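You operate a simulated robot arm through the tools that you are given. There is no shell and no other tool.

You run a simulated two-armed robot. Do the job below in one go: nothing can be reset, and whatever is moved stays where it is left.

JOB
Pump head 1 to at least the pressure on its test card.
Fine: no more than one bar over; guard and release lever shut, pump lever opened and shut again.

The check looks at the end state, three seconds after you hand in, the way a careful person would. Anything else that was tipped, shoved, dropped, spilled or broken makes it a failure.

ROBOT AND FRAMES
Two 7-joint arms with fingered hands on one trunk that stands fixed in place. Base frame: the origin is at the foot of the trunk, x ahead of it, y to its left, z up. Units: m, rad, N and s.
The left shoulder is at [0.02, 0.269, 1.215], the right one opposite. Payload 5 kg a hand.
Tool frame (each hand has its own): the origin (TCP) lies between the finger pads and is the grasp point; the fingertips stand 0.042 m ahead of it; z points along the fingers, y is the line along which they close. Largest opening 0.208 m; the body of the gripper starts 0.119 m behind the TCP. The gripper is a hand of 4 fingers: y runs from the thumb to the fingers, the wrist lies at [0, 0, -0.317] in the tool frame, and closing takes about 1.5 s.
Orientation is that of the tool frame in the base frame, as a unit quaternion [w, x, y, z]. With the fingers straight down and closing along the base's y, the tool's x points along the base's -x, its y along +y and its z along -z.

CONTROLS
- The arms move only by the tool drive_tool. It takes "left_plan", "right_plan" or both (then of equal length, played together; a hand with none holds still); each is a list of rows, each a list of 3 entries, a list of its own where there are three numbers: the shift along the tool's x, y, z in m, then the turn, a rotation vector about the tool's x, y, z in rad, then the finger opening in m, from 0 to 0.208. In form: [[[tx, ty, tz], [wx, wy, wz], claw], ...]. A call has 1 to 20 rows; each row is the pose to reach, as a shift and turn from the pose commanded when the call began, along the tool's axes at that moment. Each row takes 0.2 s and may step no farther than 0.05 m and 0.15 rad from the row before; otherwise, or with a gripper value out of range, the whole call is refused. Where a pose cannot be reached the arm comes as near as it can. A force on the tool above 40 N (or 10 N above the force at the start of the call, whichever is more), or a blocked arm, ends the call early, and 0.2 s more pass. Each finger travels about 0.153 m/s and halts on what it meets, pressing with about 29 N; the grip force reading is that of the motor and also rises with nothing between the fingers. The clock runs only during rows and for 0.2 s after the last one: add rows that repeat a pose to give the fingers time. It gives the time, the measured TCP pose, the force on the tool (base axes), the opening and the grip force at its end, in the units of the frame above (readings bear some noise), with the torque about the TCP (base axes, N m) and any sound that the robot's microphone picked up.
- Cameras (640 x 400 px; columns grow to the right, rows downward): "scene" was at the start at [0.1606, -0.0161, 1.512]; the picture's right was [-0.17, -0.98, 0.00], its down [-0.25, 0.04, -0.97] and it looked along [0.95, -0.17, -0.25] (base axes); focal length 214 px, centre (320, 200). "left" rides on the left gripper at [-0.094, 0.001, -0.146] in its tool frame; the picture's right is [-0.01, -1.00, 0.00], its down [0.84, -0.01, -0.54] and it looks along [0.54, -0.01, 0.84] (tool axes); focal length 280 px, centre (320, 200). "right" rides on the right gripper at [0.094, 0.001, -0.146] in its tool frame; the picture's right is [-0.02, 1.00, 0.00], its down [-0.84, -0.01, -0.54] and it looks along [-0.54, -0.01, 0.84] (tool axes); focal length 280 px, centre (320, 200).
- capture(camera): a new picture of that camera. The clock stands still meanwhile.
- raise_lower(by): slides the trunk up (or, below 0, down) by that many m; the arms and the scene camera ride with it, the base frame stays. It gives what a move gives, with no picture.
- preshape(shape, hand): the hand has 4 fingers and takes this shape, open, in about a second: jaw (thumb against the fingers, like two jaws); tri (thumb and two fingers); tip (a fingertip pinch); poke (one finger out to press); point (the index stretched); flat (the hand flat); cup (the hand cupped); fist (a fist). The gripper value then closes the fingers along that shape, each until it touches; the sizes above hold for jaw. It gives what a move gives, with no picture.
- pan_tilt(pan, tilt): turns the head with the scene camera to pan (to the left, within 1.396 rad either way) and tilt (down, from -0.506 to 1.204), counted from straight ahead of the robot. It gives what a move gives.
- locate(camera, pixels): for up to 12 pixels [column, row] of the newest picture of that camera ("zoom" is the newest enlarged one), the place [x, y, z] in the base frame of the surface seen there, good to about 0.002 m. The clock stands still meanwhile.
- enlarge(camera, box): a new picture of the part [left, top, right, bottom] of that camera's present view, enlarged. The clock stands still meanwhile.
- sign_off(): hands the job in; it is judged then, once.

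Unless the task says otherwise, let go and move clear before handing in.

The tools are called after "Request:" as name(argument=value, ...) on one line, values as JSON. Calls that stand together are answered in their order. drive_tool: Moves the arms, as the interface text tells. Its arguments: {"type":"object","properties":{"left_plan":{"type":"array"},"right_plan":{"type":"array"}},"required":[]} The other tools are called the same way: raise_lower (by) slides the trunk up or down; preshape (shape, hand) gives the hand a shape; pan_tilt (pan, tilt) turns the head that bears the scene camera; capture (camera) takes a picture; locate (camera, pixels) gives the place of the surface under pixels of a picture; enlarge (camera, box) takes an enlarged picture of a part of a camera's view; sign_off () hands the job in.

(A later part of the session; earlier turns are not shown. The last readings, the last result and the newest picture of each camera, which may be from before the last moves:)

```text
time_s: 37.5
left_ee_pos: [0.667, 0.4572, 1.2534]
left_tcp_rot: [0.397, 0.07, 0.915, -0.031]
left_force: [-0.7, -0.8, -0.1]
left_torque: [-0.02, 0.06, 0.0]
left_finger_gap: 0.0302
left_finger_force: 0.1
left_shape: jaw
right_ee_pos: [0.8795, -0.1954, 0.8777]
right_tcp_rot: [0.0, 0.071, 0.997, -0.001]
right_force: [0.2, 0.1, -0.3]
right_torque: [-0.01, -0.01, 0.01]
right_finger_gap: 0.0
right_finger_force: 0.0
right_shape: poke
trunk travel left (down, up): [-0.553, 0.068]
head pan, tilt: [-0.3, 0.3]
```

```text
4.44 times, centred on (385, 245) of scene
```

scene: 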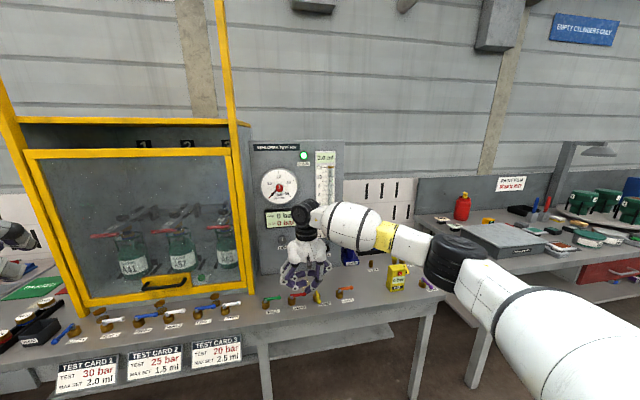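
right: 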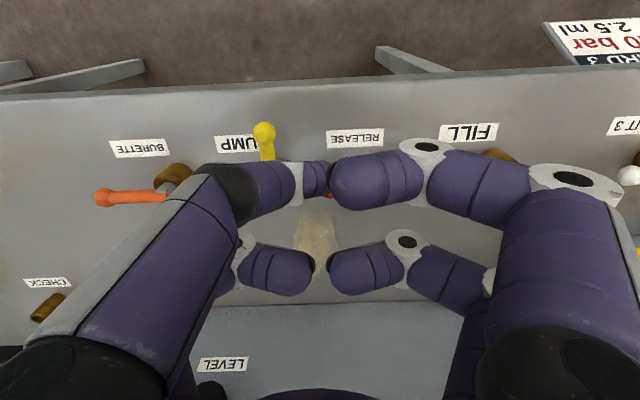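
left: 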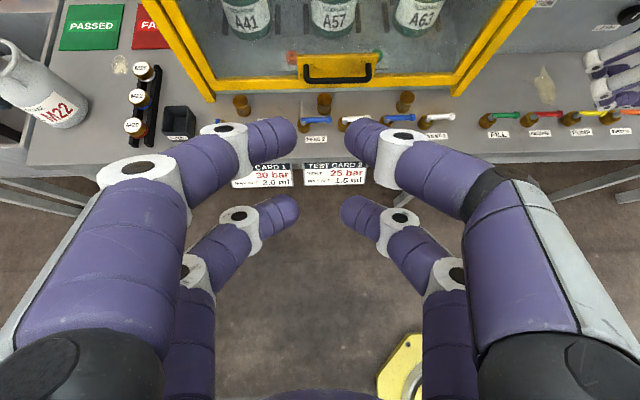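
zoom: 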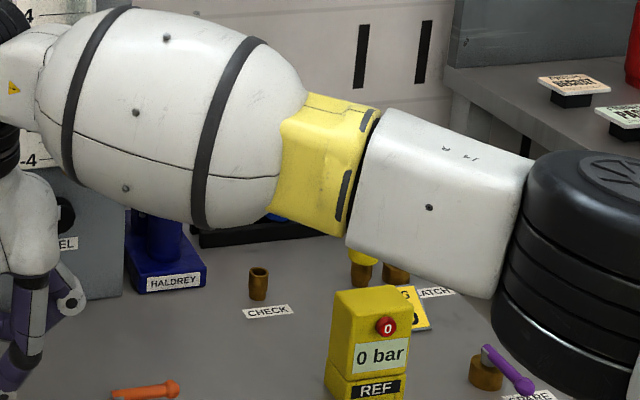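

A step was too long; I'll retract with smaller ones.

Request:
drive_tool(right_plan=[[[0.01, 0.0, -0.04], [0, 0, 0], 0], [[0.04, 0.01, -0.07], [0, 0, 0], 0], [[0.07, 0.02, -0.1], [0, 0, 0], 0], [[0.1, 0.03, -0.13], [0, 0, 0], 0], [[0.13, 0.04, -0.16], [0, 0, 0], 0], [[0.16, 0.05, -0.19], [0, 0, 0], 0], [[0.19, 0.06, -0.21], [0, 0, 0], 0], [[0.22, 0.07, -0.23], [0, 0, 0], 0], [[0.25, 0.08, -0.25], [0, 0, 0], 0], [[0.28, 0.09, -0.27], [0, 0, 0], 0]])

Request:
capture(camera="scene")

Request:
enlarge(camera="scene", box=[330, 200, 440, 290])

Request:
capture(camera="right")

```text
time_s: 39.7
left_ee_pos: [0.6646, 0.458, 1.2546]
left_tcp_rot: [0.398, 0.069, 0.914, -0.03]
left_force: [-1.3, 1.0, 0.9]
left_torque: [-0.07, -0.1, -0.02]
left_finger_gap: 0.0296
left_finger_force: 0.0
left_shape: jaw
right_ee_pos: [0.614, -0.068, 1.1463]
right_tcp_rot: [0.001, 0.071, 0.997, 0.0]
right_force: [-0.7, 0.8, -1.2]
right_torque: [-0.12, -0.17, -0.02]
right_finger_gap: 0.0001
right_finger_force: 0.1
right_shape: poke
trunk travel left (down, up): [-0.553, 0.068]
head pan, tilt: [-0.3, 0.3]
```

```text
taken
```

scene: 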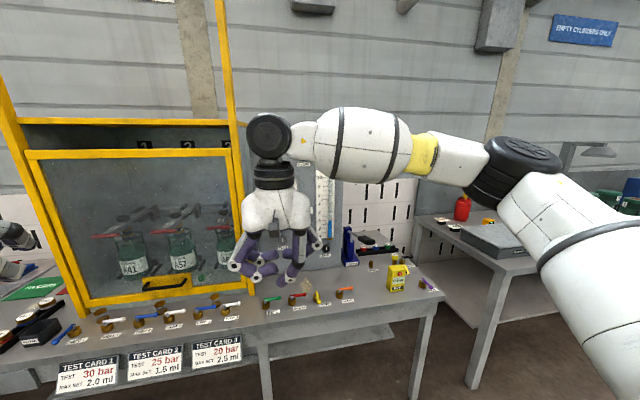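

```text
4.44 times, centred on (385, 245) of scene
```

zoom: 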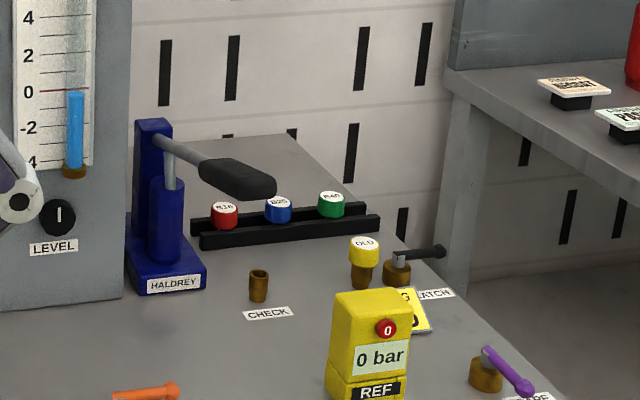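

```text
taken
```

right: 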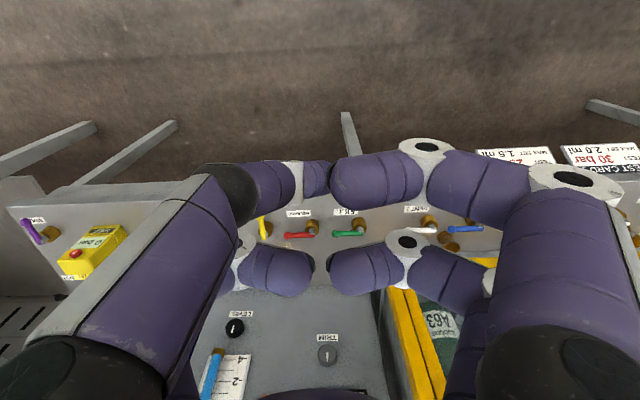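

Request:
locate(camera="zoom", pixels=[[152, 140], [170, 145], [190, 153], [205, 160], [235, 172], [265, 185], [270, 195], [255, 165], [165, 180], [165, 250], [152, 122], [175, 290]])

Request:
enlarge(camera="scene", box=[340, 220, 400, 270])

Request:
locate(camera="scene", pixels=[[397, 262], [397, 252], [381, 248], [366, 247], [373, 265], [398, 270], [440, 180], [400, 200]])

```text
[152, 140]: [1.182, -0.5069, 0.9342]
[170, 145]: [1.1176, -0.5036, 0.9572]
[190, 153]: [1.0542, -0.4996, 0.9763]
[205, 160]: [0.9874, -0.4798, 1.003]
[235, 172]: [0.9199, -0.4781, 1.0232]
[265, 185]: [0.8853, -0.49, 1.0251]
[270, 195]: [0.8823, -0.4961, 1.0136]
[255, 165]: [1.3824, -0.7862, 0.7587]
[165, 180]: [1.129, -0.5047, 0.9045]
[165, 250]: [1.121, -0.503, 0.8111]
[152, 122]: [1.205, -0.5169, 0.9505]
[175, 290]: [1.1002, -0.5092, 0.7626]
```

```text
8.00 times, centred on (370, 245) of scene
```

zoom: 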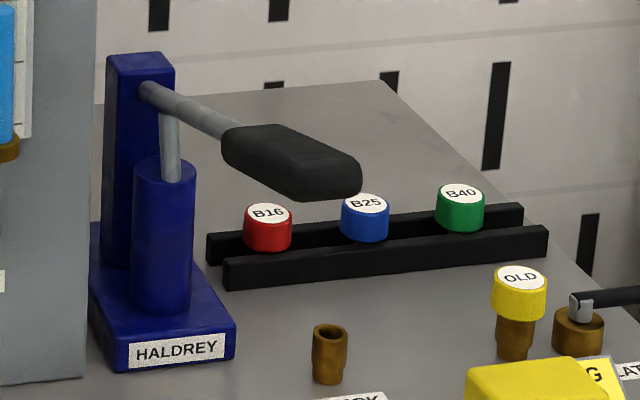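

```text
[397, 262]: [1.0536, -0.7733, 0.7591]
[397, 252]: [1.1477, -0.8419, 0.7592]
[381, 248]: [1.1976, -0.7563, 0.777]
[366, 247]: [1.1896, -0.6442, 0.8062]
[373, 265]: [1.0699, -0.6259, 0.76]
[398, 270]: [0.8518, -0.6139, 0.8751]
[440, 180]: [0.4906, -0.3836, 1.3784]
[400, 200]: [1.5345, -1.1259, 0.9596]
```

The pump handle runs from its pivot near (1.18, -0.51, 0.93) forward and up to a black grip around (0.92, -0.487, 1.01). I'll switch the right hand to jaw and bring it over the grip.

Request:
preshape(shape="jaw", hand="right")

Request:
drive_tool(right_plan=[[[-0.0298, -0.0311, -0.01], [0, 0, 0], 0.16], [[-0.0595, -0.0622, -0.02], [0, 0, 0], 0.14], [[-0.0893, -0.0933, -0.02], [0, 0, 0], 0.12], [[-0.119, -0.1243, -0.02], [0, 0, 0], 0.1], [[-0.1488, -0.1554, -0.02], [0, 0, 0], 0.1], [[-0.1785, -0.1865, -0.02], [0, 0, 0], 0.1], [[-0.2083, -0.2176, -0.02], [0, 0, 0], 0.1], [[-0.238, -0.2487, -0.02], [0, 0, 0], 0.1], [[-0.2678, -0.2798, -0.02], [0, 0, 0], 0.1], [[-0.2975, -0.3108, -0.01], [0, 0, 0], 0.1], [[-0.3273, -0.3419, 0.0], [0, 0, 0], 0.1], [[-0.357, -0.373, 0.016], [0, 0, 0], 0.1], [[-0.357, -0.373, 0.016], [0, 0, 0], 0.1]])

Request:
capture(camera="scene")

Request:
capture(camera="right")

```text
time_s: 40.6
left_ee_pos: [0.6679, 0.4575, 1.2536]
left_tcp_rot: [0.397, 0.07, 0.915, -0.031]
left_force: [0.4, -0.9, -1.1]
left_torque: [0.01, 0.02, 0.0]
left_finger_gap: 0.03
left_finger_force: 0.1
left_shape: jaw
right_ee_pos: [0.6175, -0.0696, 1.1474]
right_tcp_rot: [0.0, 0.071, 0.997, 0.0]
right_force: [0.5, 0.5, 0.7]
right_torque: [0.02, 0.07, -0.02]
right_finger_gap: 0.208
right_finger_force: 0.0
right_shape: jaw
trunk travel left (down, up): [-0.553, 0.068]
head pan, tilt: [-0.3, 0.3]
```

```text
time_s: 43.4
left_ee_pos: [0.6666, 0.4578, 1.2545]
left_tcp_rot: [0.398, 0.071, 0.914, -0.031]
left_force: [-0.6, 0.2, 0.2]
left_torque: [0.0, -0.02, 0.03]
left_finger_gap: 0.0298
left_finger_force: 0.1
left_shape: jaw
right_ee_pos: [0.9157, -0.483, 1.1347]
right_tcp_rot: [0.001, 0.071, 0.998, 0.0]
right_force: [-1.1, 1.1, -0.4]
right_torque: [-0.04, -0.01, -0.01]
right_finger_gap: 0.1003
right_finger_force: 0.1
right_shape: jaw
trunk travel left (down, up): [-0.553, 0.068]
head pan, tilt: [-0.3, 0.3]
```

```text
taken
```

scene: 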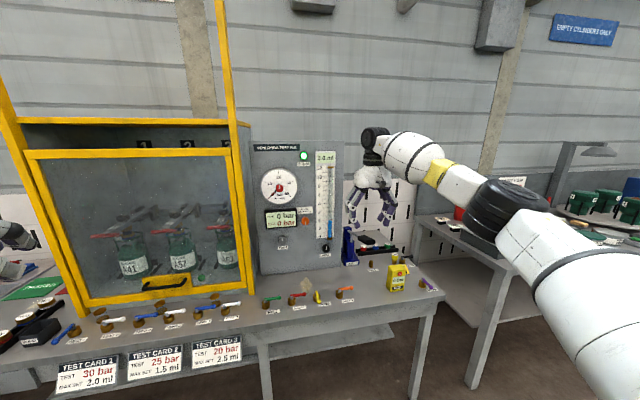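

```text
taken
```

right: 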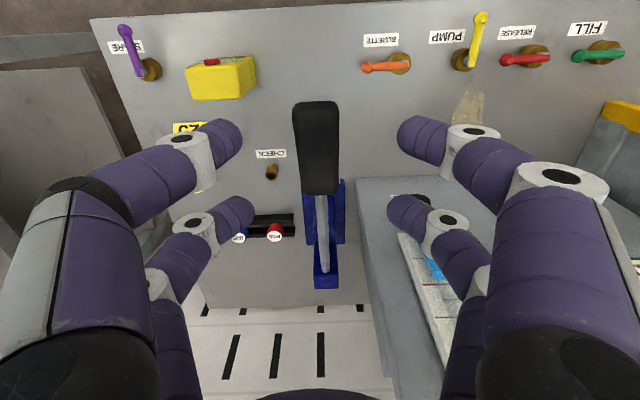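

The gauge and display are unobstructed and the grip is centred between the fingers at (318,150). I'll measure it from here.

Request:
locate(camera="right", pixels=[[318, 106], [318, 120], [318, 145], [318, 175], [318, 188], [300, 150], [335, 150], [322, 230], [324, 265], [270, 172], [236, 135], [405, 140]])

```text
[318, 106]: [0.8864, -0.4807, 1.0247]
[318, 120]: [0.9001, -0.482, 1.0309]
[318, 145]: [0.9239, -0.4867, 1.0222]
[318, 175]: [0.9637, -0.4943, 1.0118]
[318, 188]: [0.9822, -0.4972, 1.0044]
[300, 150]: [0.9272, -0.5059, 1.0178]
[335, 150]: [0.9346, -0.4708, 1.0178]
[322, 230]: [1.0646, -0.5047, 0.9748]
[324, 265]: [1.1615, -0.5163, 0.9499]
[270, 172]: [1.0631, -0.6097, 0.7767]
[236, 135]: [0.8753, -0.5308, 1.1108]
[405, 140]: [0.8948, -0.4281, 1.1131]
```

The grip's centre is near (0.915, -0.486, 1.01), 37 mm wide. I'll descend around it and close.

Request:
drive_tool(right_plan=[[[0, 0, 0.04], [0, 0, 0], 0.1], [[0, 0, 0.08], [0, 0, 0], 0.1], [[0, 0, 0.11], [0, 0, 0], 0.1], [[0, 0, 0.125], [0, 0, 0], 0.1], [[0, 0, 0.125], [0, 0, 0], 0.06], [[0, 0, 0.125], [0, 0, 0], 0.04], [[0, 0, 0.125], [0, 0, 0], 0.025], [[0, 0, 0.125], [0, 0, 0], 0.025], [[0, 0, 0.125], [0, 0, 0], 0.025]])

Request:
capture(camera="right")

Request:
enlarge(camera="scene", box=[330, 170, 440, 290])

```text
time_s: 45.4
left_ee_pos: [0.667, 0.4568, 1.252]
left_tcp_rot: [0.396, 0.069, 0.915, -0.03]
left_force: [-0.6, 0.1, -0.3]
left_torque: [-0.02, 0.01, -0.02]
left_finger_gap: 0.0297
left_finger_force: 0.1
left_shape: jaw
right_ee_pos: [0.916, -0.4841, 1.0084]
right_tcp_rot: [0.0, 0.072, 0.997, 0.0]
right_force: [-0.6, -1.5, 0.4]
right_torque: [-0.03, 0.01, -0.02]
right_finger_gap: 0.0257
right_finger_force: 0.1
right_shape: jaw
trunk travel left (down, up): [-0.553, 0.068]
head pan, tilt: [-0.3, 0.3]
```

```text
taken
```

right: 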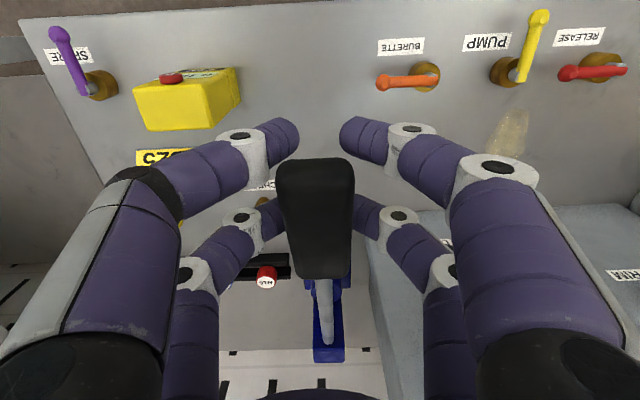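

```text
3.33 times, centred on (385, 230) of scene
```

zoom: 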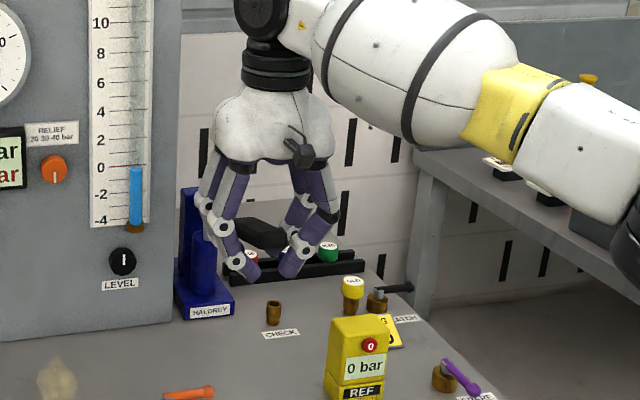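

The front finger pair closed past the grip's end. I'll reopen, shift 2.5 cm toward the pivot, and close again so both pairs take the grip.

Request:
drive_tool(right_plan=[[[0, 0, 0], [0, 0, 0], 0.06], [[0, 0, 0], [0, 0, 0], 0.08], [[-0.012, -0.001, 0.002], [0, 0, 0], 0.08], [[-0.026, -0.002, 0.004], [0, 0, 0], 0.08], [[-0.026, -0.002, 0.004], [0, 0, 0], 0.05], [[-0.026, -0.002, 0.004], [0, 0, 0], 0.02], [[-0.026, -0.002, 0.004], [0, 0, 0], 0.01], [[-0.026, -0.002, 0.004], [0, 0, 0], 0.01]])

Request:
capture(camera="right")

Request:
enlarge(camera="scene", box=[340, 190, 420, 270])

```text
time_s: 47.2
left_ee_pos: [0.6661, 0.4565, 1.2536]
left_tcp_rot: [0.397, 0.069, 0.915, -0.029]
left_force: [-0.3, -0.4, 0.4]
left_torque: [0.03, -0.02, 0.02]
left_finger_gap: 0.03
left_finger_force: 0.2
left_shape: jaw
right_ee_pos: [0.9429, -0.4912, 1.0031]
right_tcp_rot: [-0.002, 0.069, 0.998, 0.0]
right_force: [-7.2, 3.2, -16.3]
right_torque: [0.07, 0.16, 0.2]
right_finger_gap: 0.0166
right_finger_force: 29.1
right_shape: jaw
trunk travel left (down, up): [-0.553, 0.068]
head pan, tilt: [-0.3, 0.3]
```

```text
taken
```

right: 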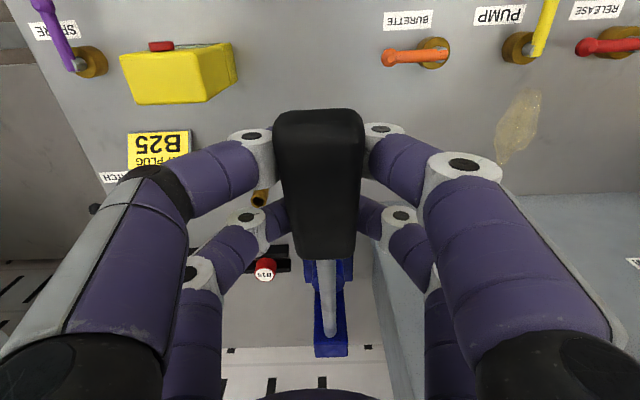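

```text
5.00 times, centred on (380, 230) of scene
```

zoom: 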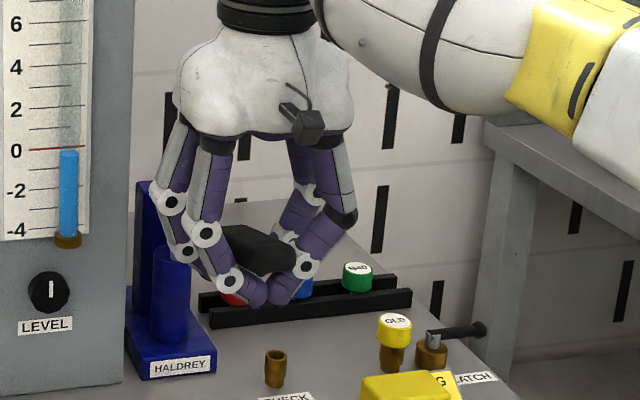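

Both pairs now cage the grip (29 N grip force). I'll press down along the handle's arc a few centimetres and see whether the handle follows and how hard it is.

Request:
drive_tool(right_plan=[[[0.002, 0, 0.008], [0, 0, 0], 0.01], [[0.004, 0, 0.015], [0, 0, 0], 0.01], [[0.0055, 0, 0.023], [0, 0, 0], 0.01], [[0.007, 0, 0.03], [0, 0, 0], 0.01]])

Request:
capture(camera="right")

Request:
enlarge(camera="scene", box=[250, 160, 420, 280])

```text
time_s: 48.2
left_ee_pos: [0.6668, 0.4576, 1.2545]
left_tcp_rot: [0.396, 0.07, 0.915, -0.03]
left_force: [-0.4, -0.2, 0.9]
left_torque: [0.0, 0.01, -0.03]
left_finger_gap: 0.0298
left_finger_force: 0.2
left_shape: jaw
right_ee_pos: [0.9369, -0.4909, 0.9737]
right_tcp_rot: [0.001, 0.071, 0.997, 0.0]
right_force: [-0.2, -0.3, 0.5]
right_torque: [0.01, -0.04, -0.04]
right_finger_gap: 0.0126
right_finger_force: 28.4
right_shape: jaw
trunk travel left (down, up): [-0.553, 0.068]
head pan, tilt: [-0.3, 0.3]
```

```text
taken
```

right: 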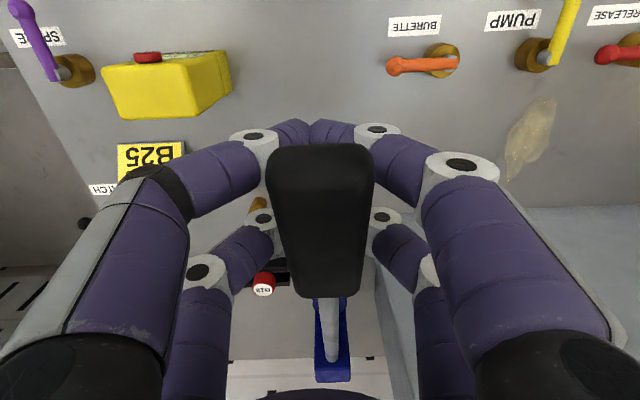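

```text
3.33 times, centred on (335, 220) of scene
```

zoom: 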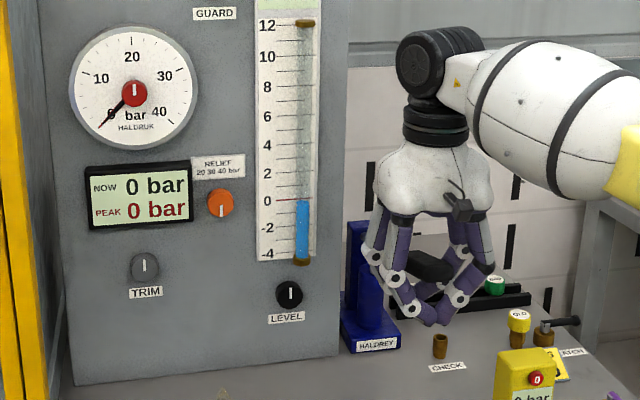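

The handle stayed up: the fingertips only closed underneath and the grip slid up inside. I'll reopen, raise so the fingertip pads meet the grip's sides, and close again.

Request:
drive_tool(right_plan=[[[0, 0, 0], [0, 0, 0], 0.05], [[0, 0, 0], [0, 0, 0], 0.08], [[-0.003, 0, -0.025], [0, 0, 0], 0.08], [[-0.006, 0, -0.052], [0, 0, 0], 0.08], [[-0.006, 0, -0.052], [0, 0, 0], 0.05], [[-0.006, 0, -0.052], [0, 0, 0], 0.03], [[-0.006, 0, -0.052], [0, 0, 0], 0.01], [[-0.006, 0, -0.052], [0, 0, 0], 0.0], [[-0.006, 0, -0.052], [0, 0, 0], 0.0]])

Request:
capture(camera="right")

Request:
enlarge(camera="scene", box=[340, 190, 420, 270])

```text
time_s: 50.2
left_ee_pos: [0.668, 0.4568, 1.2535]
left_tcp_rot: [0.397, 0.07, 0.915, -0.03]
left_force: [-0.2, -0.2, 0.4]
left_torque: [0.01, -0.02, 0.01]
left_finger_gap: 0.0297
left_finger_force: 0.1
left_shape: jaw
right_ee_pos: [0.9418, -0.4926, 1.0226]
right_tcp_rot: [0.0, 0.071, 0.997, 0.0]
right_force: [-2.8, 4.9, -5.8]
right_torque: [0.14, -0.22, 0.2]
right_finger_gap: 0.0351
right_finger_force: 28.5
right_shape: jaw
trunk travel left (down, up): [-0.553, 0.068]
head pan, tilt: [-0.3, 0.3]
```

```text
taken
```

right: 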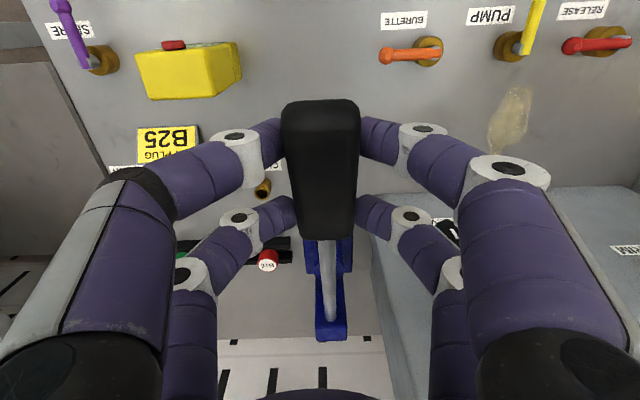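

```text
5.00 times, centred on (380, 230) of scene
```

zoom: 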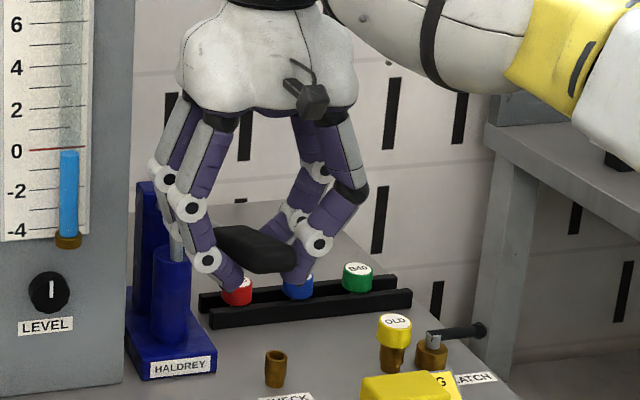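

Now the pads hold the grip's sides (gap 0.035, 28.5 N). I'll press along the arc, tilting with the handle, and watch the force.

Request:
drive_tool(right_plan=[[[0.003, 0, 0.0085], [0, -0.035, 0], 0.0], [[0.0061, 0, 0.0169], [0, -0.07, 0], 0.0], [[0.0085, 0, 0.0256], [0, -0.105, 0], 0.0], [[0.0109, 0, 0.0342], [0, -0.14, 0], 0.0]])

Request:
capture(camera="right")

Request:
enlarge(camera="scene", box=[250, 160, 420, 280])

```text
time_s: 51.2
left_ee_pos: [0.6674, 0.4567, 1.2528]
left_tcp_rot: [0.398, 0.069, 0.914, -0.03]
left_force: [0.1, 0.0, 0.4]
left_torque: [0.02, 0.04, 0.03]
left_finger_gap: 0.0297
left_finger_force: 0.1
left_shape: jaw
right_ee_pos: [0.9316, -0.4912, 0.9908]
right_tcp_rot: [0.07, 0.07, 0.995, -0.003]
right_force: [4.1, 0.0, 1.3]
right_torque: [0.02, -0.01, 0.18]
right_finger_gap: 0.0356
right_finger_force: 28.8
right_shape: jaw
trunk travel left (down, up): [-0.553, 0.068]
head pan, tilt: [-0.3, 0.3]
```

```text
taken
```

right: 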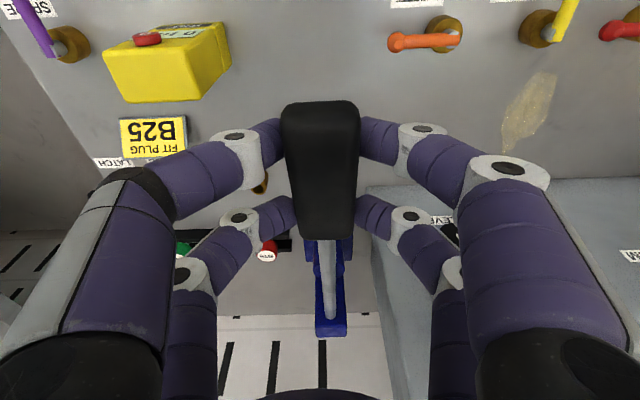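

```text
3.33 times, centred on (335, 220) of scene
```

zoom: 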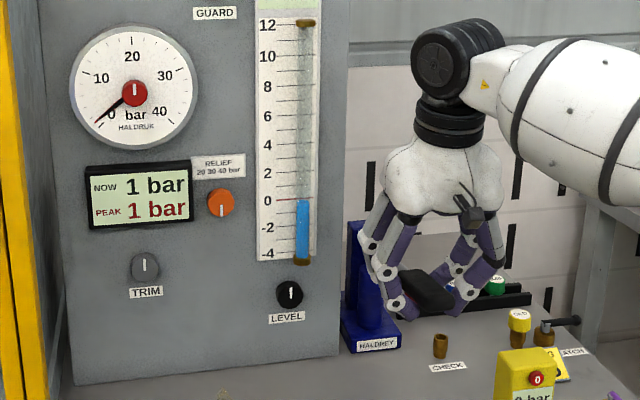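

It works: the display shows 1 bar after about 8° of stroke. I'll continue the downstroke along the arc.

Request:
drive_tool(right_plan=[[[0.0062, 0, 0.0169], [0, -0.069, 0], 0.0], [[0.0111, 0, 0.0342], [0, -0.139, 0], 0.0], [[0.0148, 0, 0.0518], [0, -0.209, 0], 0.0], [[0.0173, 0, 0.0697], [0, -0.279, 0], 0.0]])

Request:
capture(camera="right")

Request:
enlarge(camera="scene", box=[250, 160, 420, 280])

```text
time_s: 52.2
left_ee_pos: [0.668, 0.4574, 1.253]
left_tcp_rot: [0.397, 0.069, 0.915, -0.03]
left_force: [0.3, -0.6, 0.2]
left_torque: [0.02, 0.05, 0.02]
left_finger_gap: 0.0297
left_finger_force: 0.1
left_shape: jaw
right_ee_pos: [0.9248, -0.4907, 0.9222]
right_tcp_rot: [0.208, 0.07, 0.976, -0.014]
right_force: [11.6, 2.0, 3.0]
right_torque: [0.02, 0.05, 0.41]
right_finger_gap: 0.0359
right_finger_force: 29.1
right_shape: jaw
trunk travel left (down, up): [-0.553, 0.068]
head pan, tilt: [-0.3, 0.3]
```

```text
taken
```

right: 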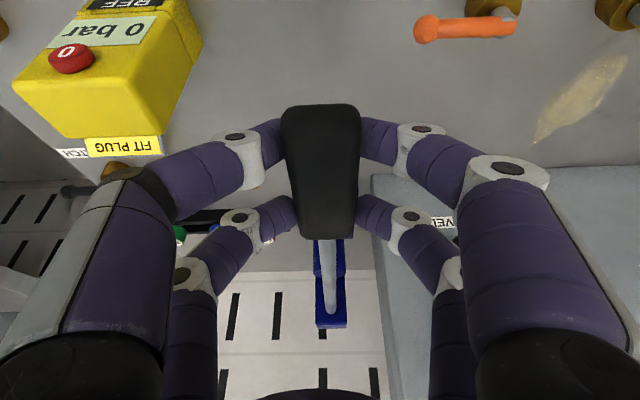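

```text
3.33 times, centred on (335, 220) of scene
```

zoom: 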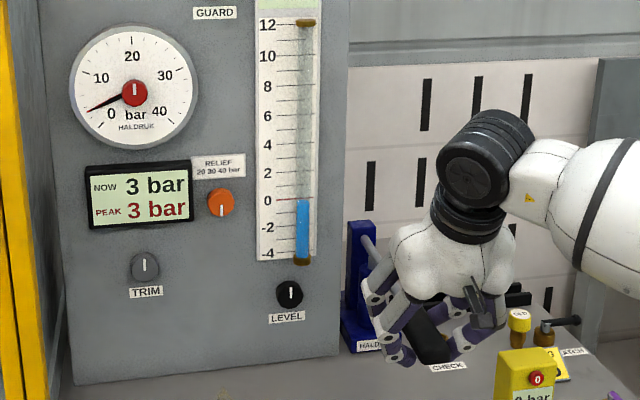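

24° of stroke gave 3 bar; the sideways pull of 12 N shows my arc radius is slightly long. I'll check the clearance between hand and the REF gauge before going lower.

Request:
locate(camera="right", pixels=[[160, 100], [190, 55], [60, 85], [100, 160], [140, 180], [235, 137], [195, 165], [320, 110], [320, 170], [320, 230], [330, 310], [100, 170]])

Request:
capture(camera="scene")

```text
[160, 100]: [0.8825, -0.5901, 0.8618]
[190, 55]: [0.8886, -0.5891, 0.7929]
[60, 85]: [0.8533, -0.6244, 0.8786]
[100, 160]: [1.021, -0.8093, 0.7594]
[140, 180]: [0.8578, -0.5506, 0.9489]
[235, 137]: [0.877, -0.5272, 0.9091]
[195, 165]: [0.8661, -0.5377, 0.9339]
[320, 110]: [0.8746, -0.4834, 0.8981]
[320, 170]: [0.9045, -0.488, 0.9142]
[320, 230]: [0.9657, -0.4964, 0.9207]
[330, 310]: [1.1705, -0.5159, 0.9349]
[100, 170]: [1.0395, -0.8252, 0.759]
```

```text
taken
```

scene: 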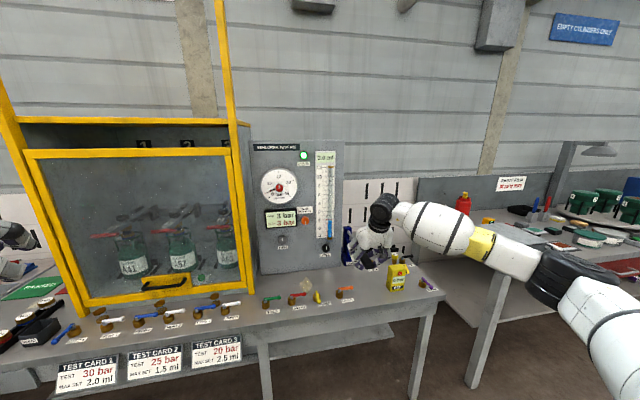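

There's enough room beside REF (its near corner at (0.8825, -0.590, 0.862)). I'll do one careful full cycle: up 24°, then down 24°, with a corrected arc.

Request:
drive_tool(right_plan=[[[-0.0101, 0, -0.0151], [0, 0.0698, 0], 0.0], [[-0.0179, 0, -0.0313], [0, 0.1396, 0], 0.0], [[-0.0268, 0, -0.0468], [0, 0.2094, 0], 0.0], [[-0.0368, 0, -0.0617], [0, 0.2793, 0], 0.0], [[-0.0478, 0, -0.0758], [0, 0.3491, 0], 0.0], [[-0.0585, 0, -0.088], [0, 0.411, 0], 0.0]])

Request:
enlarge(camera="scene", box=[250, 160, 420, 280])

```text
time_s: 53.6
left_ee_pos: [0.6684, 0.4569, 1.2535]
left_tcp_rot: [0.397, 0.07, 0.915, -0.03]
left_force: [0.4, -0.5, 0.2]
left_torque: [0.02, -0.01, 0.03]
left_finger_gap: 0.0298
left_finger_force: 0.2
left_shape: jaw
right_ee_pos: [0.9396, -0.4917, 1.0234]
right_tcp_rot: [0.003, 0.071, 0.997, 0.0]
right_force: [5.2, 2.4, -8.0]
right_torque: [-0.28, -1.15, 0.24]
right_finger_gap: 0.0352
right_finger_force: 29.0
right_shape: jaw
trunk travel left (down, up): [-0.553, 0.068]
head pan, tilt: [-0.3, 0.3]
```

```text
3.33 times, centred on (335, 220) of scene
```

zoom: 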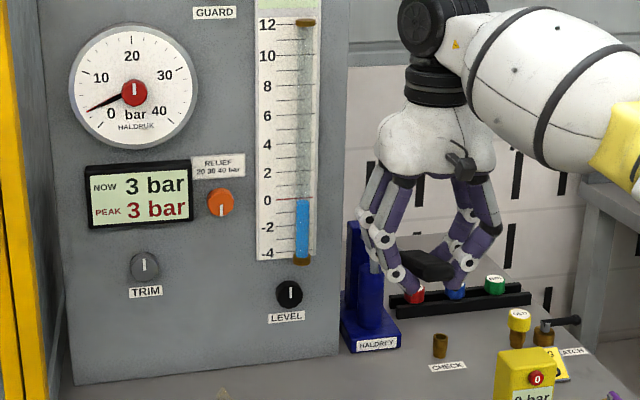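

The pressure holds at 3 bar through the upstroke. Now the downstroke, slightly longer to find the lower end.

Request:
drive_tool(right_plan=[[[0.0055, 0, 0.017], [0, -0.0698, 0], 0.0], [[0.0098, 0, 0.0344], [0, -0.1396, 0], 0.0], [[0.0129, 0, 0.0521], [0, -0.2094, 0], 0.0], [[0.0147, 0, 0.07], [0, -0.2793, 0], 0.0], [[0.0153, 0, 0.0879], [0, -0.3491, 0], 0.0], [[0.0146, 0, 0.1057], [0, -0.4189, 0], 0.0], [[0.0127, 0, 0.1236], [0, -0.4887, 0], 0.0]])

Request:
enlarge(camera="scene", box=[250, 160, 420, 280])

Request:
capture(camera="right")

```text
time_s: 55.2
left_ee_pos: [0.6662, 0.457, 1.254]
left_tcp_rot: [0.398, 0.07, 0.914, -0.03]
left_force: [0.0, -0.3, 0.1]
left_torque: [0.01, 0.01, 0.02]
left_finger_gap: 0.0301
left_finger_force: 0.0
left_shape: jaw
right_ee_pos: [0.9263, -0.4894, 0.9017]
right_tcp_rot: [0.244, 0.069, 0.967, -0.018]
right_force: [-32.1, 10.4, -2.2]
right_torque: [0.04, 0.68, 0.68]
right_finger_gap: 0.0358
right_finger_force: 29.2
right_shape: jaw
trunk travel left (down, up): [-0.553, 0.068]
head pan, tilt: [-0.3, 0.3]
```

```text
3.33 times, centred on (335, 220) of scene
```

zoom: 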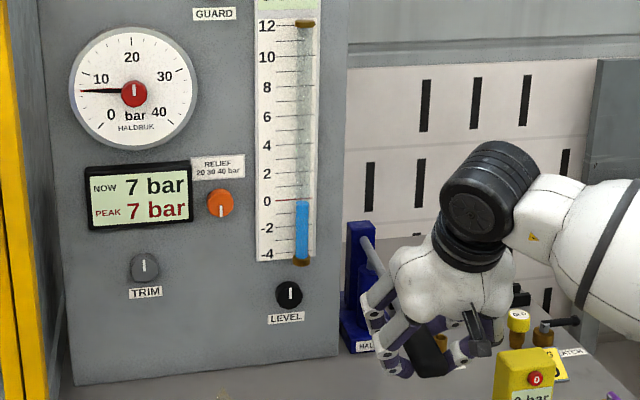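

```text
taken
```

right: 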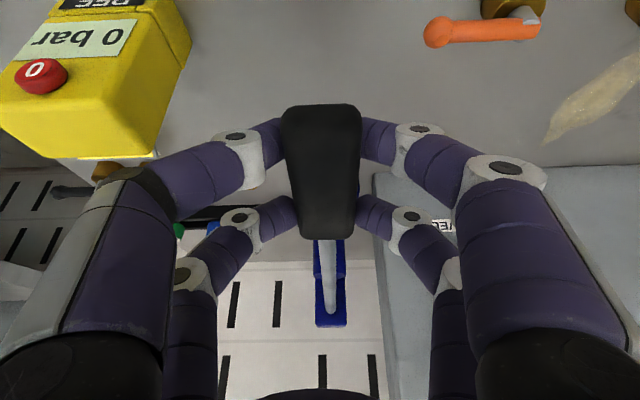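

7 bar after the second stroke (about 4 bar per full stroke); the force shows the arc should be slightly wider. I'll run a full up-and-down cycle with the corrected arc.

Request:
drive_tool(right_plan=[[[-0.006, 0, -0.0171], [0, 0.0698, 0], 0.0], [[-0.0143, 0, -0.0331], [0, 0.1396, 0], 0.0], [[-0.0238, 0, -0.0483], [0, 0.2094, 0], 0.0], [[-0.0343, 0, -0.0629], [0, 0.2793, 0], 0.0], [[-0.0458, 0, -0.0767], [0, 0.3491, 0], 0.0], [[-0.0583, 0, -0.0897], [0, 0.4189, 0], 0.0], [[-0.0682, 0, -0.0988], [0, 0.4712, 0], 0.0], [[-0.0583, 0, -0.0897], [0, 0.4189, 0], 0.0], [[-0.0458, 0, -0.0767], [0, 0.3491, 0], 0.0], [[-0.0343, 0, -0.0629], [0, 0.2793, 0], 0.0], [[-0.0238, 0, -0.0483], [0, 0.2094, 0], 0.0], [[-0.0143, 0, -0.0331], [0, 0.1396, 0], 0.0], [[-0.006, 0, -0.0171], [0, 0.0698, 0], 0.0], [[0.0013, 0, -0.0007], [0, 0, 0], 0.0]])

Request:
enlarge(camera="scene", box=[250, 160, 420, 280])

Request:
capture(camera="right")

```text
time_s: 58.2
left_ee_pos: [0.6661, 0.4567, 1.2526]
left_tcp_rot: [0.398, 0.07, 0.914, -0.03]
left_force: [-0.3, -0.2, -0.5]
left_torque: [0.01, 0.03, 0.0]
left_finger_gap: 0.03
left_finger_force: 0.0
left_shape: jaw
right_ee_pos: [0.9263, -0.4898, 0.899]
right_tcp_rot: [0.245, 0.069, 0.967, -0.017]
right_force: [-15.9, 0.8, 3.0]
right_torque: [-0.31, -0.09, 0.42]
right_finger_gap: 0.0356
right_finger_force: 29.0
right_shape: jaw
trunk travel left (down, up): [-0.553, 0.068]
head pan, tilt: [-0.3, 0.3]
```

```text
3.33 times, centred on (335, 220) of scene
```

zoom: 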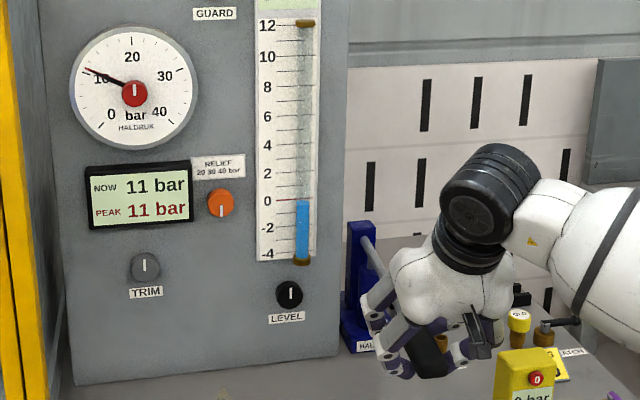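

```text
taken
```

right: 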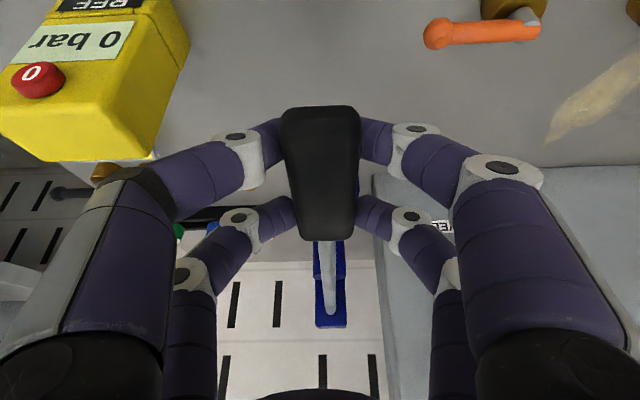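

11 bar; the cycle works well. I'll repeat it.

Request:
drive_tool(right_plan=[[[-0.0066, 0, -0.0168], [0, 0.0698, 0], 0.0], [[-0.0149, 0, -0.0328], [0, 0.1396, 0], 0.0], [[-0.0244, 0, -0.048], [0, 0.2094, 0], 0.0], [[-0.0349, 0, -0.0626], [0, 0.2793, 0], 0.0], [[-0.0464, 0, -0.0764], [0, 0.3491, 0], 0.0], [[-0.0589, 0, -0.0894], [0, 0.4189, 0], 0.0], [[-0.0688, 0, -0.0985], [0, 0.4712, 0], 0.0], [[-0.0589, 0, -0.0894], [0, 0.4189, 0], 0.0], [[-0.0464, 0, -0.0764], [0, 0.3491, 0], 0.0], [[-0.0349, 0, -0.0626], [0, 0.2793, 0], 0.0], [[-0.0244, 0, -0.048], [0, 0.2094, 0], 0.0], [[-0.0149, 0, -0.0328], [0, 0.1396, 0], 0.0], [[-0.0066, 0, -0.0168], [0, 0.0698, 0], 0.0], [[0.0007, 0, -0.0004], [0, 0, 0], 0.0]])

Request:
enlarge(camera="scene", box=[250, 160, 420, 280])

```text
time_s: 61.2
left_ee_pos: [0.6656, 0.4566, 1.2543]
left_tcp_rot: [0.398, 0.07, 0.914, -0.031]
left_force: [-0.3, 0.0, 0.7]
left_torque: [0.02, 0.0, -0.01]
left_finger_gap: 0.0297
left_finger_force: 0.1
left_shape: jaw
right_ee_pos: [0.9258, -0.4901, 0.901]
right_tcp_rot: [0.245, 0.069, 0.967, -0.018]
right_force: [-19.5, -5.9, 2.2]
right_torque: [-0.43, -0.04, 0.25]
right_finger_gap: 0.0358
right_finger_force: 28.7
right_shape: jaw
trunk travel left (down, up): [-0.553, 0.068]
head pan, tilt: [-0.3, 0.3]
```

```text
3.33 times, centred on (335, 220) of scene
```

zoom: 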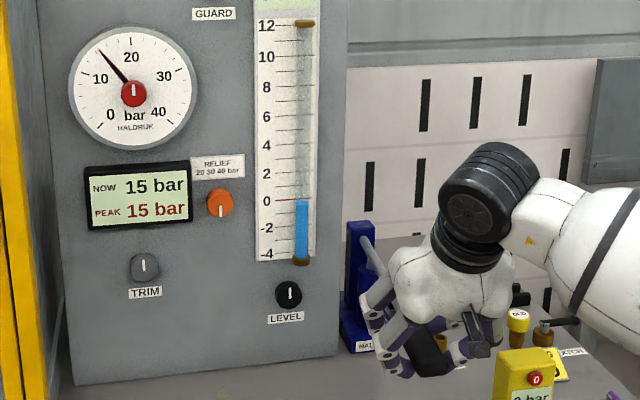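

15 bar, dial agrees. Another identical cycle.

Request:
drive_tool(right_plan=[[[-0.0066, 0, -0.0168], [0, 0.0698, 0], 0.0], [[-0.0149, 0, -0.0328], [0, 0.1396, 0], 0.0], [[-0.0244, 0, -0.048], [0, 0.2094, 0], 0.0], [[-0.0349, 0, -0.0626], [0, 0.2793, 0], 0.0], [[-0.0464, 0, -0.0764], [0, 0.3491, 0], 0.0], [[-0.0589, 0, -0.0894], [0, 0.4189, 0], 0.0], [[-0.0688, 0, -0.0985], [0, 0.4712, 0], 0.0], [[-0.0589, 0, -0.0894], [0, 0.4189, 0], 0.0], [[-0.0464, 0, -0.0764], [0, 0.3491, 0], 0.0], [[-0.0349, 0, -0.0626], [0, 0.2793, 0], 0.0], [[-0.0244, 0, -0.048], [0, 0.2094, 0], 0.0], [[-0.0149, 0, -0.0328], [0, 0.1396, 0], 0.0], [[-0.0066, 0, -0.0168], [0, 0.0698, 0], 0.0], [[0.0007, 0, -0.0004], [0, 0, 0], 0.0]])

Request:
enlarge(camera="scene", box=[250, 160, 420, 280])

```text
time_s: 64.2
left_ee_pos: [0.6665, 0.4573, 1.2523]
left_tcp_rot: [0.397, 0.069, 0.915, -0.03]
left_force: [0.6, 0.7, -1.3]
left_torque: [-0.01, 0.05, -0.01]
left_finger_gap: 0.03
left_finger_force: 0.0
left_shape: jaw
right_ee_pos: [0.9253, -0.4905, 0.9016]
right_tcp_rot: [0.245, 0.067, 0.967, -0.016]
right_force: [-3.9, 6.2, 4.6]
right_torque: [-0.02, -0.36, 0.31]
right_finger_gap: 0.0356
right_finger_force: 29.0
right_shape: jaw
trunk travel left (down, up): [-0.553, 0.068]
head pan, tilt: [-0.3, 0.3]
```

```text
3.33 times, centred on (335, 220) of scene
```

zoom: 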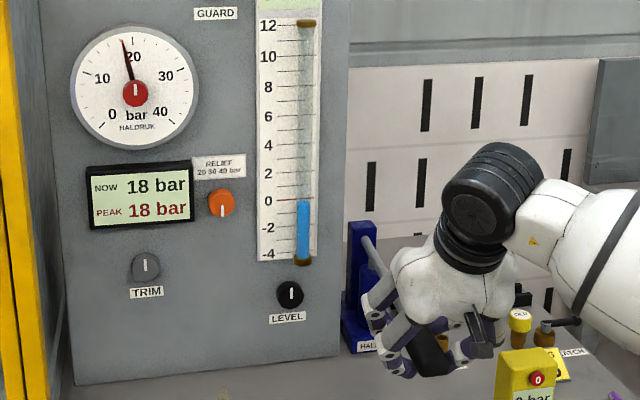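

18 bar. Another cycle, keeping the arc as is.

Request:
drive_tool(right_plan=[[[-0.0073, 0, -0.0164], [0, 0.0698, 0], 0.0], [[-0.0156, 0, -0.0324], [0, 0.1396, 0], 0.0], [[-0.0251, 0, -0.0476], [0, 0.2094, 0], 0.0], [[-0.0356, 0, -0.0622], [0, 0.2793, 0], 0.0], [[-0.0471, 0, -0.076], [0, 0.3491, 0], 0.0], [[-0.0596, 0, -0.089], [0, 0.4189, 0], 0.0], [[-0.0695, 0, -0.0981], [0, 0.4712, 0], 0.0], [[-0.0596, 0, -0.089], [0, 0.4189, 0], 0.0], [[-0.0471, 0, -0.076], [0, 0.3491, 0], 0.0], [[-0.0356, 0, -0.0622], [0, 0.2793, 0], 0.0], [[-0.0251, 0, -0.0476], [0, 0.2094, 0], 0.0], [[-0.0156, 0, -0.0324], [0, 0.1396, 0], 0.0], [[-0.0073, 0, -0.0164], [0, 0.0698, 0], 0.0], [[0, 0, 0], [0, 0, 0], 0.0]])

Request:
enlarge(camera="scene", box=[250, 160, 420, 280])

```text
time_s: 67.2
left_ee_pos: [0.6673, 0.457, 1.2541]
left_tcp_rot: [0.398, 0.07, 0.914, -0.029]
left_force: [-0.2, -0.9, -0.7]
left_torque: [0.0, 0.03, -0.03]
left_finger_gap: 0.03
left_finger_force: 0.1
left_shape: jaw
right_ee_pos: [0.9249, -0.489, 0.9012]
right_tcp_rot: [0.246, 0.07, 0.967, -0.017]
right_force: [-8.7, -8.1, 4.9]
right_torque: [-0.55, -0.42, 0.15]
right_finger_gap: 0.0357
right_finger_force: 28.4
right_shape: jaw
trunk travel left (down, up): [-0.553, 0.068]
head pan, tilt: [-0.3, 0.3]
```

```text
3.33 times, centred on (335, 220) of scene
```

zoom: 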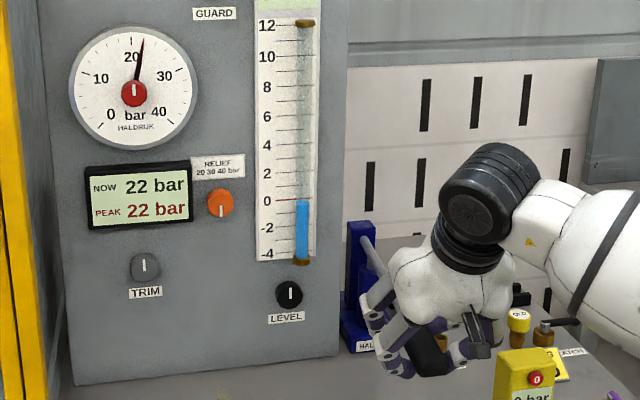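

22 bar, past the 20 mark, so the relief isn't limiting. Another cycle should give about 26.

Request:
drive_tool(right_plan=[[[-0.0073, 0, -0.0164], [0, 0.0698, 0], 0.0], [[-0.0156, 0, -0.0324], [0, 0.1396, 0], 0.0], [[-0.0251, 0, -0.0476], [0, 0.2094, 0], 0.0], [[-0.0356, 0, -0.0622], [0, 0.2793, 0], 0.0], [[-0.0471, 0, -0.076], [0, 0.3491, 0], 0.0], [[-0.0596, 0, -0.089], [0, 0.4189, 0], 0.0], [[-0.0695, 0, -0.0981], [0, 0.4712, 0], 0.0], [[-0.0596, 0, -0.089], [0, 0.4189, 0], 0.0], [[-0.0471, 0, -0.076], [0, 0.3491, 0], 0.0], [[-0.0356, 0, -0.0622], [0, 0.2793, 0], 0.0], [[-0.0251, 0, -0.0476], [0, 0.2094, 0], 0.0], [[-0.0156, 0, -0.0324], [0, 0.1396, 0], 0.0], [[-0.0073, 0, -0.0164], [0, 0.0698, 0], 0.0], [[0, 0, 0], [0, 0, 0], 0.0]])

Request:
enlarge(camera="scene", box=[250, 160, 420, 280])

```text
time_s: 70.2
left_ee_pos: [0.6667, 0.4575, 1.2527]
left_tcp_rot: [0.397, 0.07, 0.915, -0.03]
left_force: [0.7, 0.3, 0.1]
left_torque: [0.01, 0.04, 0.04]
left_finger_gap: 0.0297
left_finger_force: 0.1
left_shape: jaw
right_ee_pos: [0.9244, -0.4891, 0.8999]
right_tcp_rot: [0.245, 0.068, 0.967, -0.016]
right_force: [-10.2, 9.4, 5.1]
right_torque: [0.02, -0.63, 0.38]
right_finger_gap: 0.0354
right_finger_force: 28.8
right_shape: jaw
trunk travel left (down, up): [-0.553, 0.068]
head pan, tilt: [-0.3, 0.3]
```

```text
3.33 times, centred on (335, 220) of scene
```

zoom: 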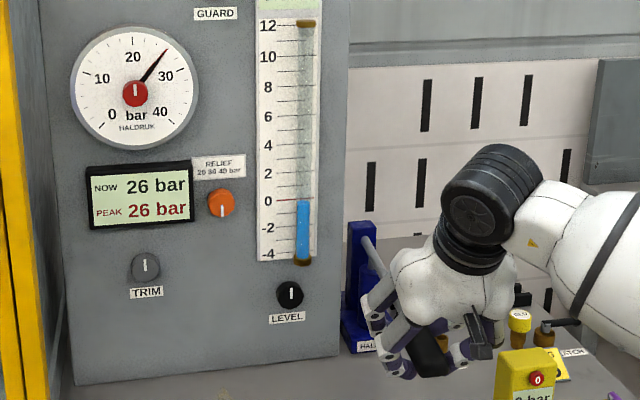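

26 bar. For the last stroke I'll raise fully and come down only part way, then approach 30 in small steps using both display and dial.

Request:
drive_tool(right_plan=[[[-0.0073, 0, -0.0164], [0, 0.0698, 0], 0.0], [[-0.0156, 0, -0.0324], [0, 0.1396, 0], 0.0], [[-0.0251, 0, -0.0476], [0, 0.2094, 0], 0.0], [[-0.0356, 0, -0.0622], [0, 0.2793, 0], 0.0], [[-0.0471, 0, -0.076], [0, 0.3491, 0], 0.0], [[-0.0596, 0, -0.089], [0, 0.4189, 0], 0.0], [[-0.0695, 0, -0.0981], [0, 0.4712, 0], 0.0]])

Request:
enlarge(camera="scene", box=[260, 160, 310, 240])

```text
time_s: 71.8
left_ee_pos: [0.6668, 0.456, 1.2527]
left_tcp_rot: [0.396, 0.07, 0.915, -0.031]
left_force: [-0.6, -0.6, -0.4]
left_torque: [0.04, 0.0, 0.05]
left_finger_gap: 0.0302
left_finger_force: 0.1
left_shape: jaw
right_ee_pos: [0.9385, -0.4917, 1.0204]
right_tcp_rot: [0.013, 0.071, 0.997, 0.0]
right_force: [-4.6, 0.7, 1.6]
right_torque: [-0.47, -1.79, 0.44]
right_finger_gap: 0.0346
right_finger_force: 29.4
right_shape: jaw
trunk travel left (down, up): [-0.553, 0.068]
head pan, tilt: [-0.3, 0.3]
```

```text
5.00 times, centred on (285, 200) of scene
```

zoom: 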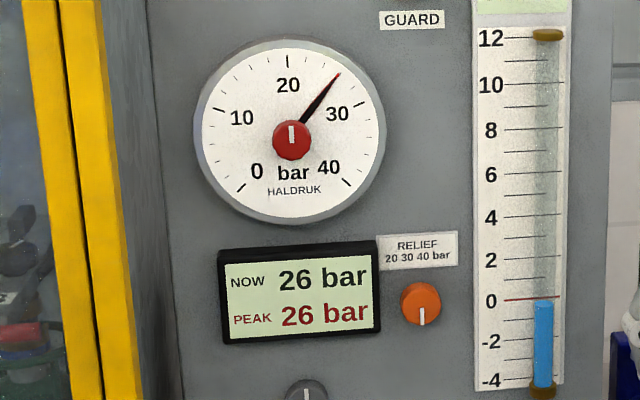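

The dial needle (338,74) agrees with 26 bar. Coming down 16° now, then I'll read again.

Request:
drive_tool(right_plan=[[[0.0061, 0, 0.0169], [0, -0.0698, 0], 0.0], [[0.0109, 0, 0.0342], [0, -0.1396, 0], 0.0], [[0.0147, 0, 0.0518], [0, -0.2094, 0], 0.0], [[0.0171, 0, 0.0696], [0, -0.2793, 0], 0.0]])

Request:
enlarge(camera="scene", box=[260, 160, 310, 240])

Request:
enlarge(camera="scene", box=[270, 165, 300, 185])

```text
time_s: 72.8
left_ee_pos: [0.6661, 0.4558, 1.2545]
left_tcp_rot: [0.397, 0.07, 0.915, -0.03]
left_force: [0.3, -0.1, -0.3]
left_torque: [0.06, 0.03, 0.04]
left_finger_gap: 0.0297
left_finger_force: 0.1
left_shape: jaw
right_ee_pos: [0.9239, -0.4883, 0.9499]
right_tcp_rot: [0.152, 0.07, 0.986, -0.01]
right_force: [-16.4, -4.2, 8.6]
right_torque: [-0.45, -0.88, 0.29]
right_finger_gap: 0.0351
right_finger_force: 29.4
right_shape: jaw
trunk travel left (down, up): [-0.553, 0.068]
head pan, tilt: [-0.3, 0.3]
```

```text
5.00 times, centred on (285, 200) of scene
```

zoom: 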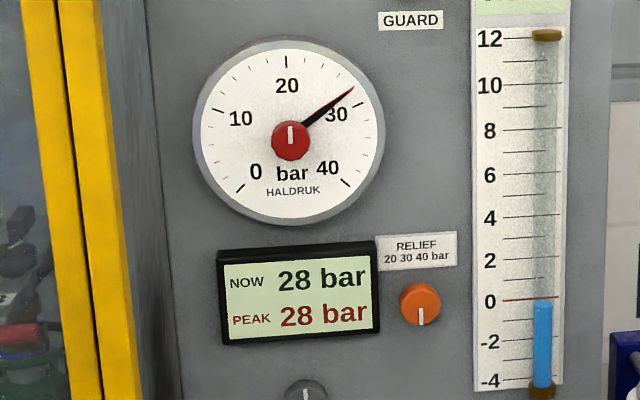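

```text
16.00 times, centred on (285, 175) of scene
```

zoom: 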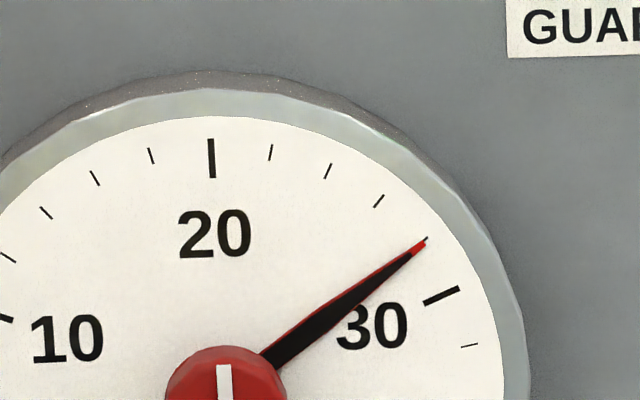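

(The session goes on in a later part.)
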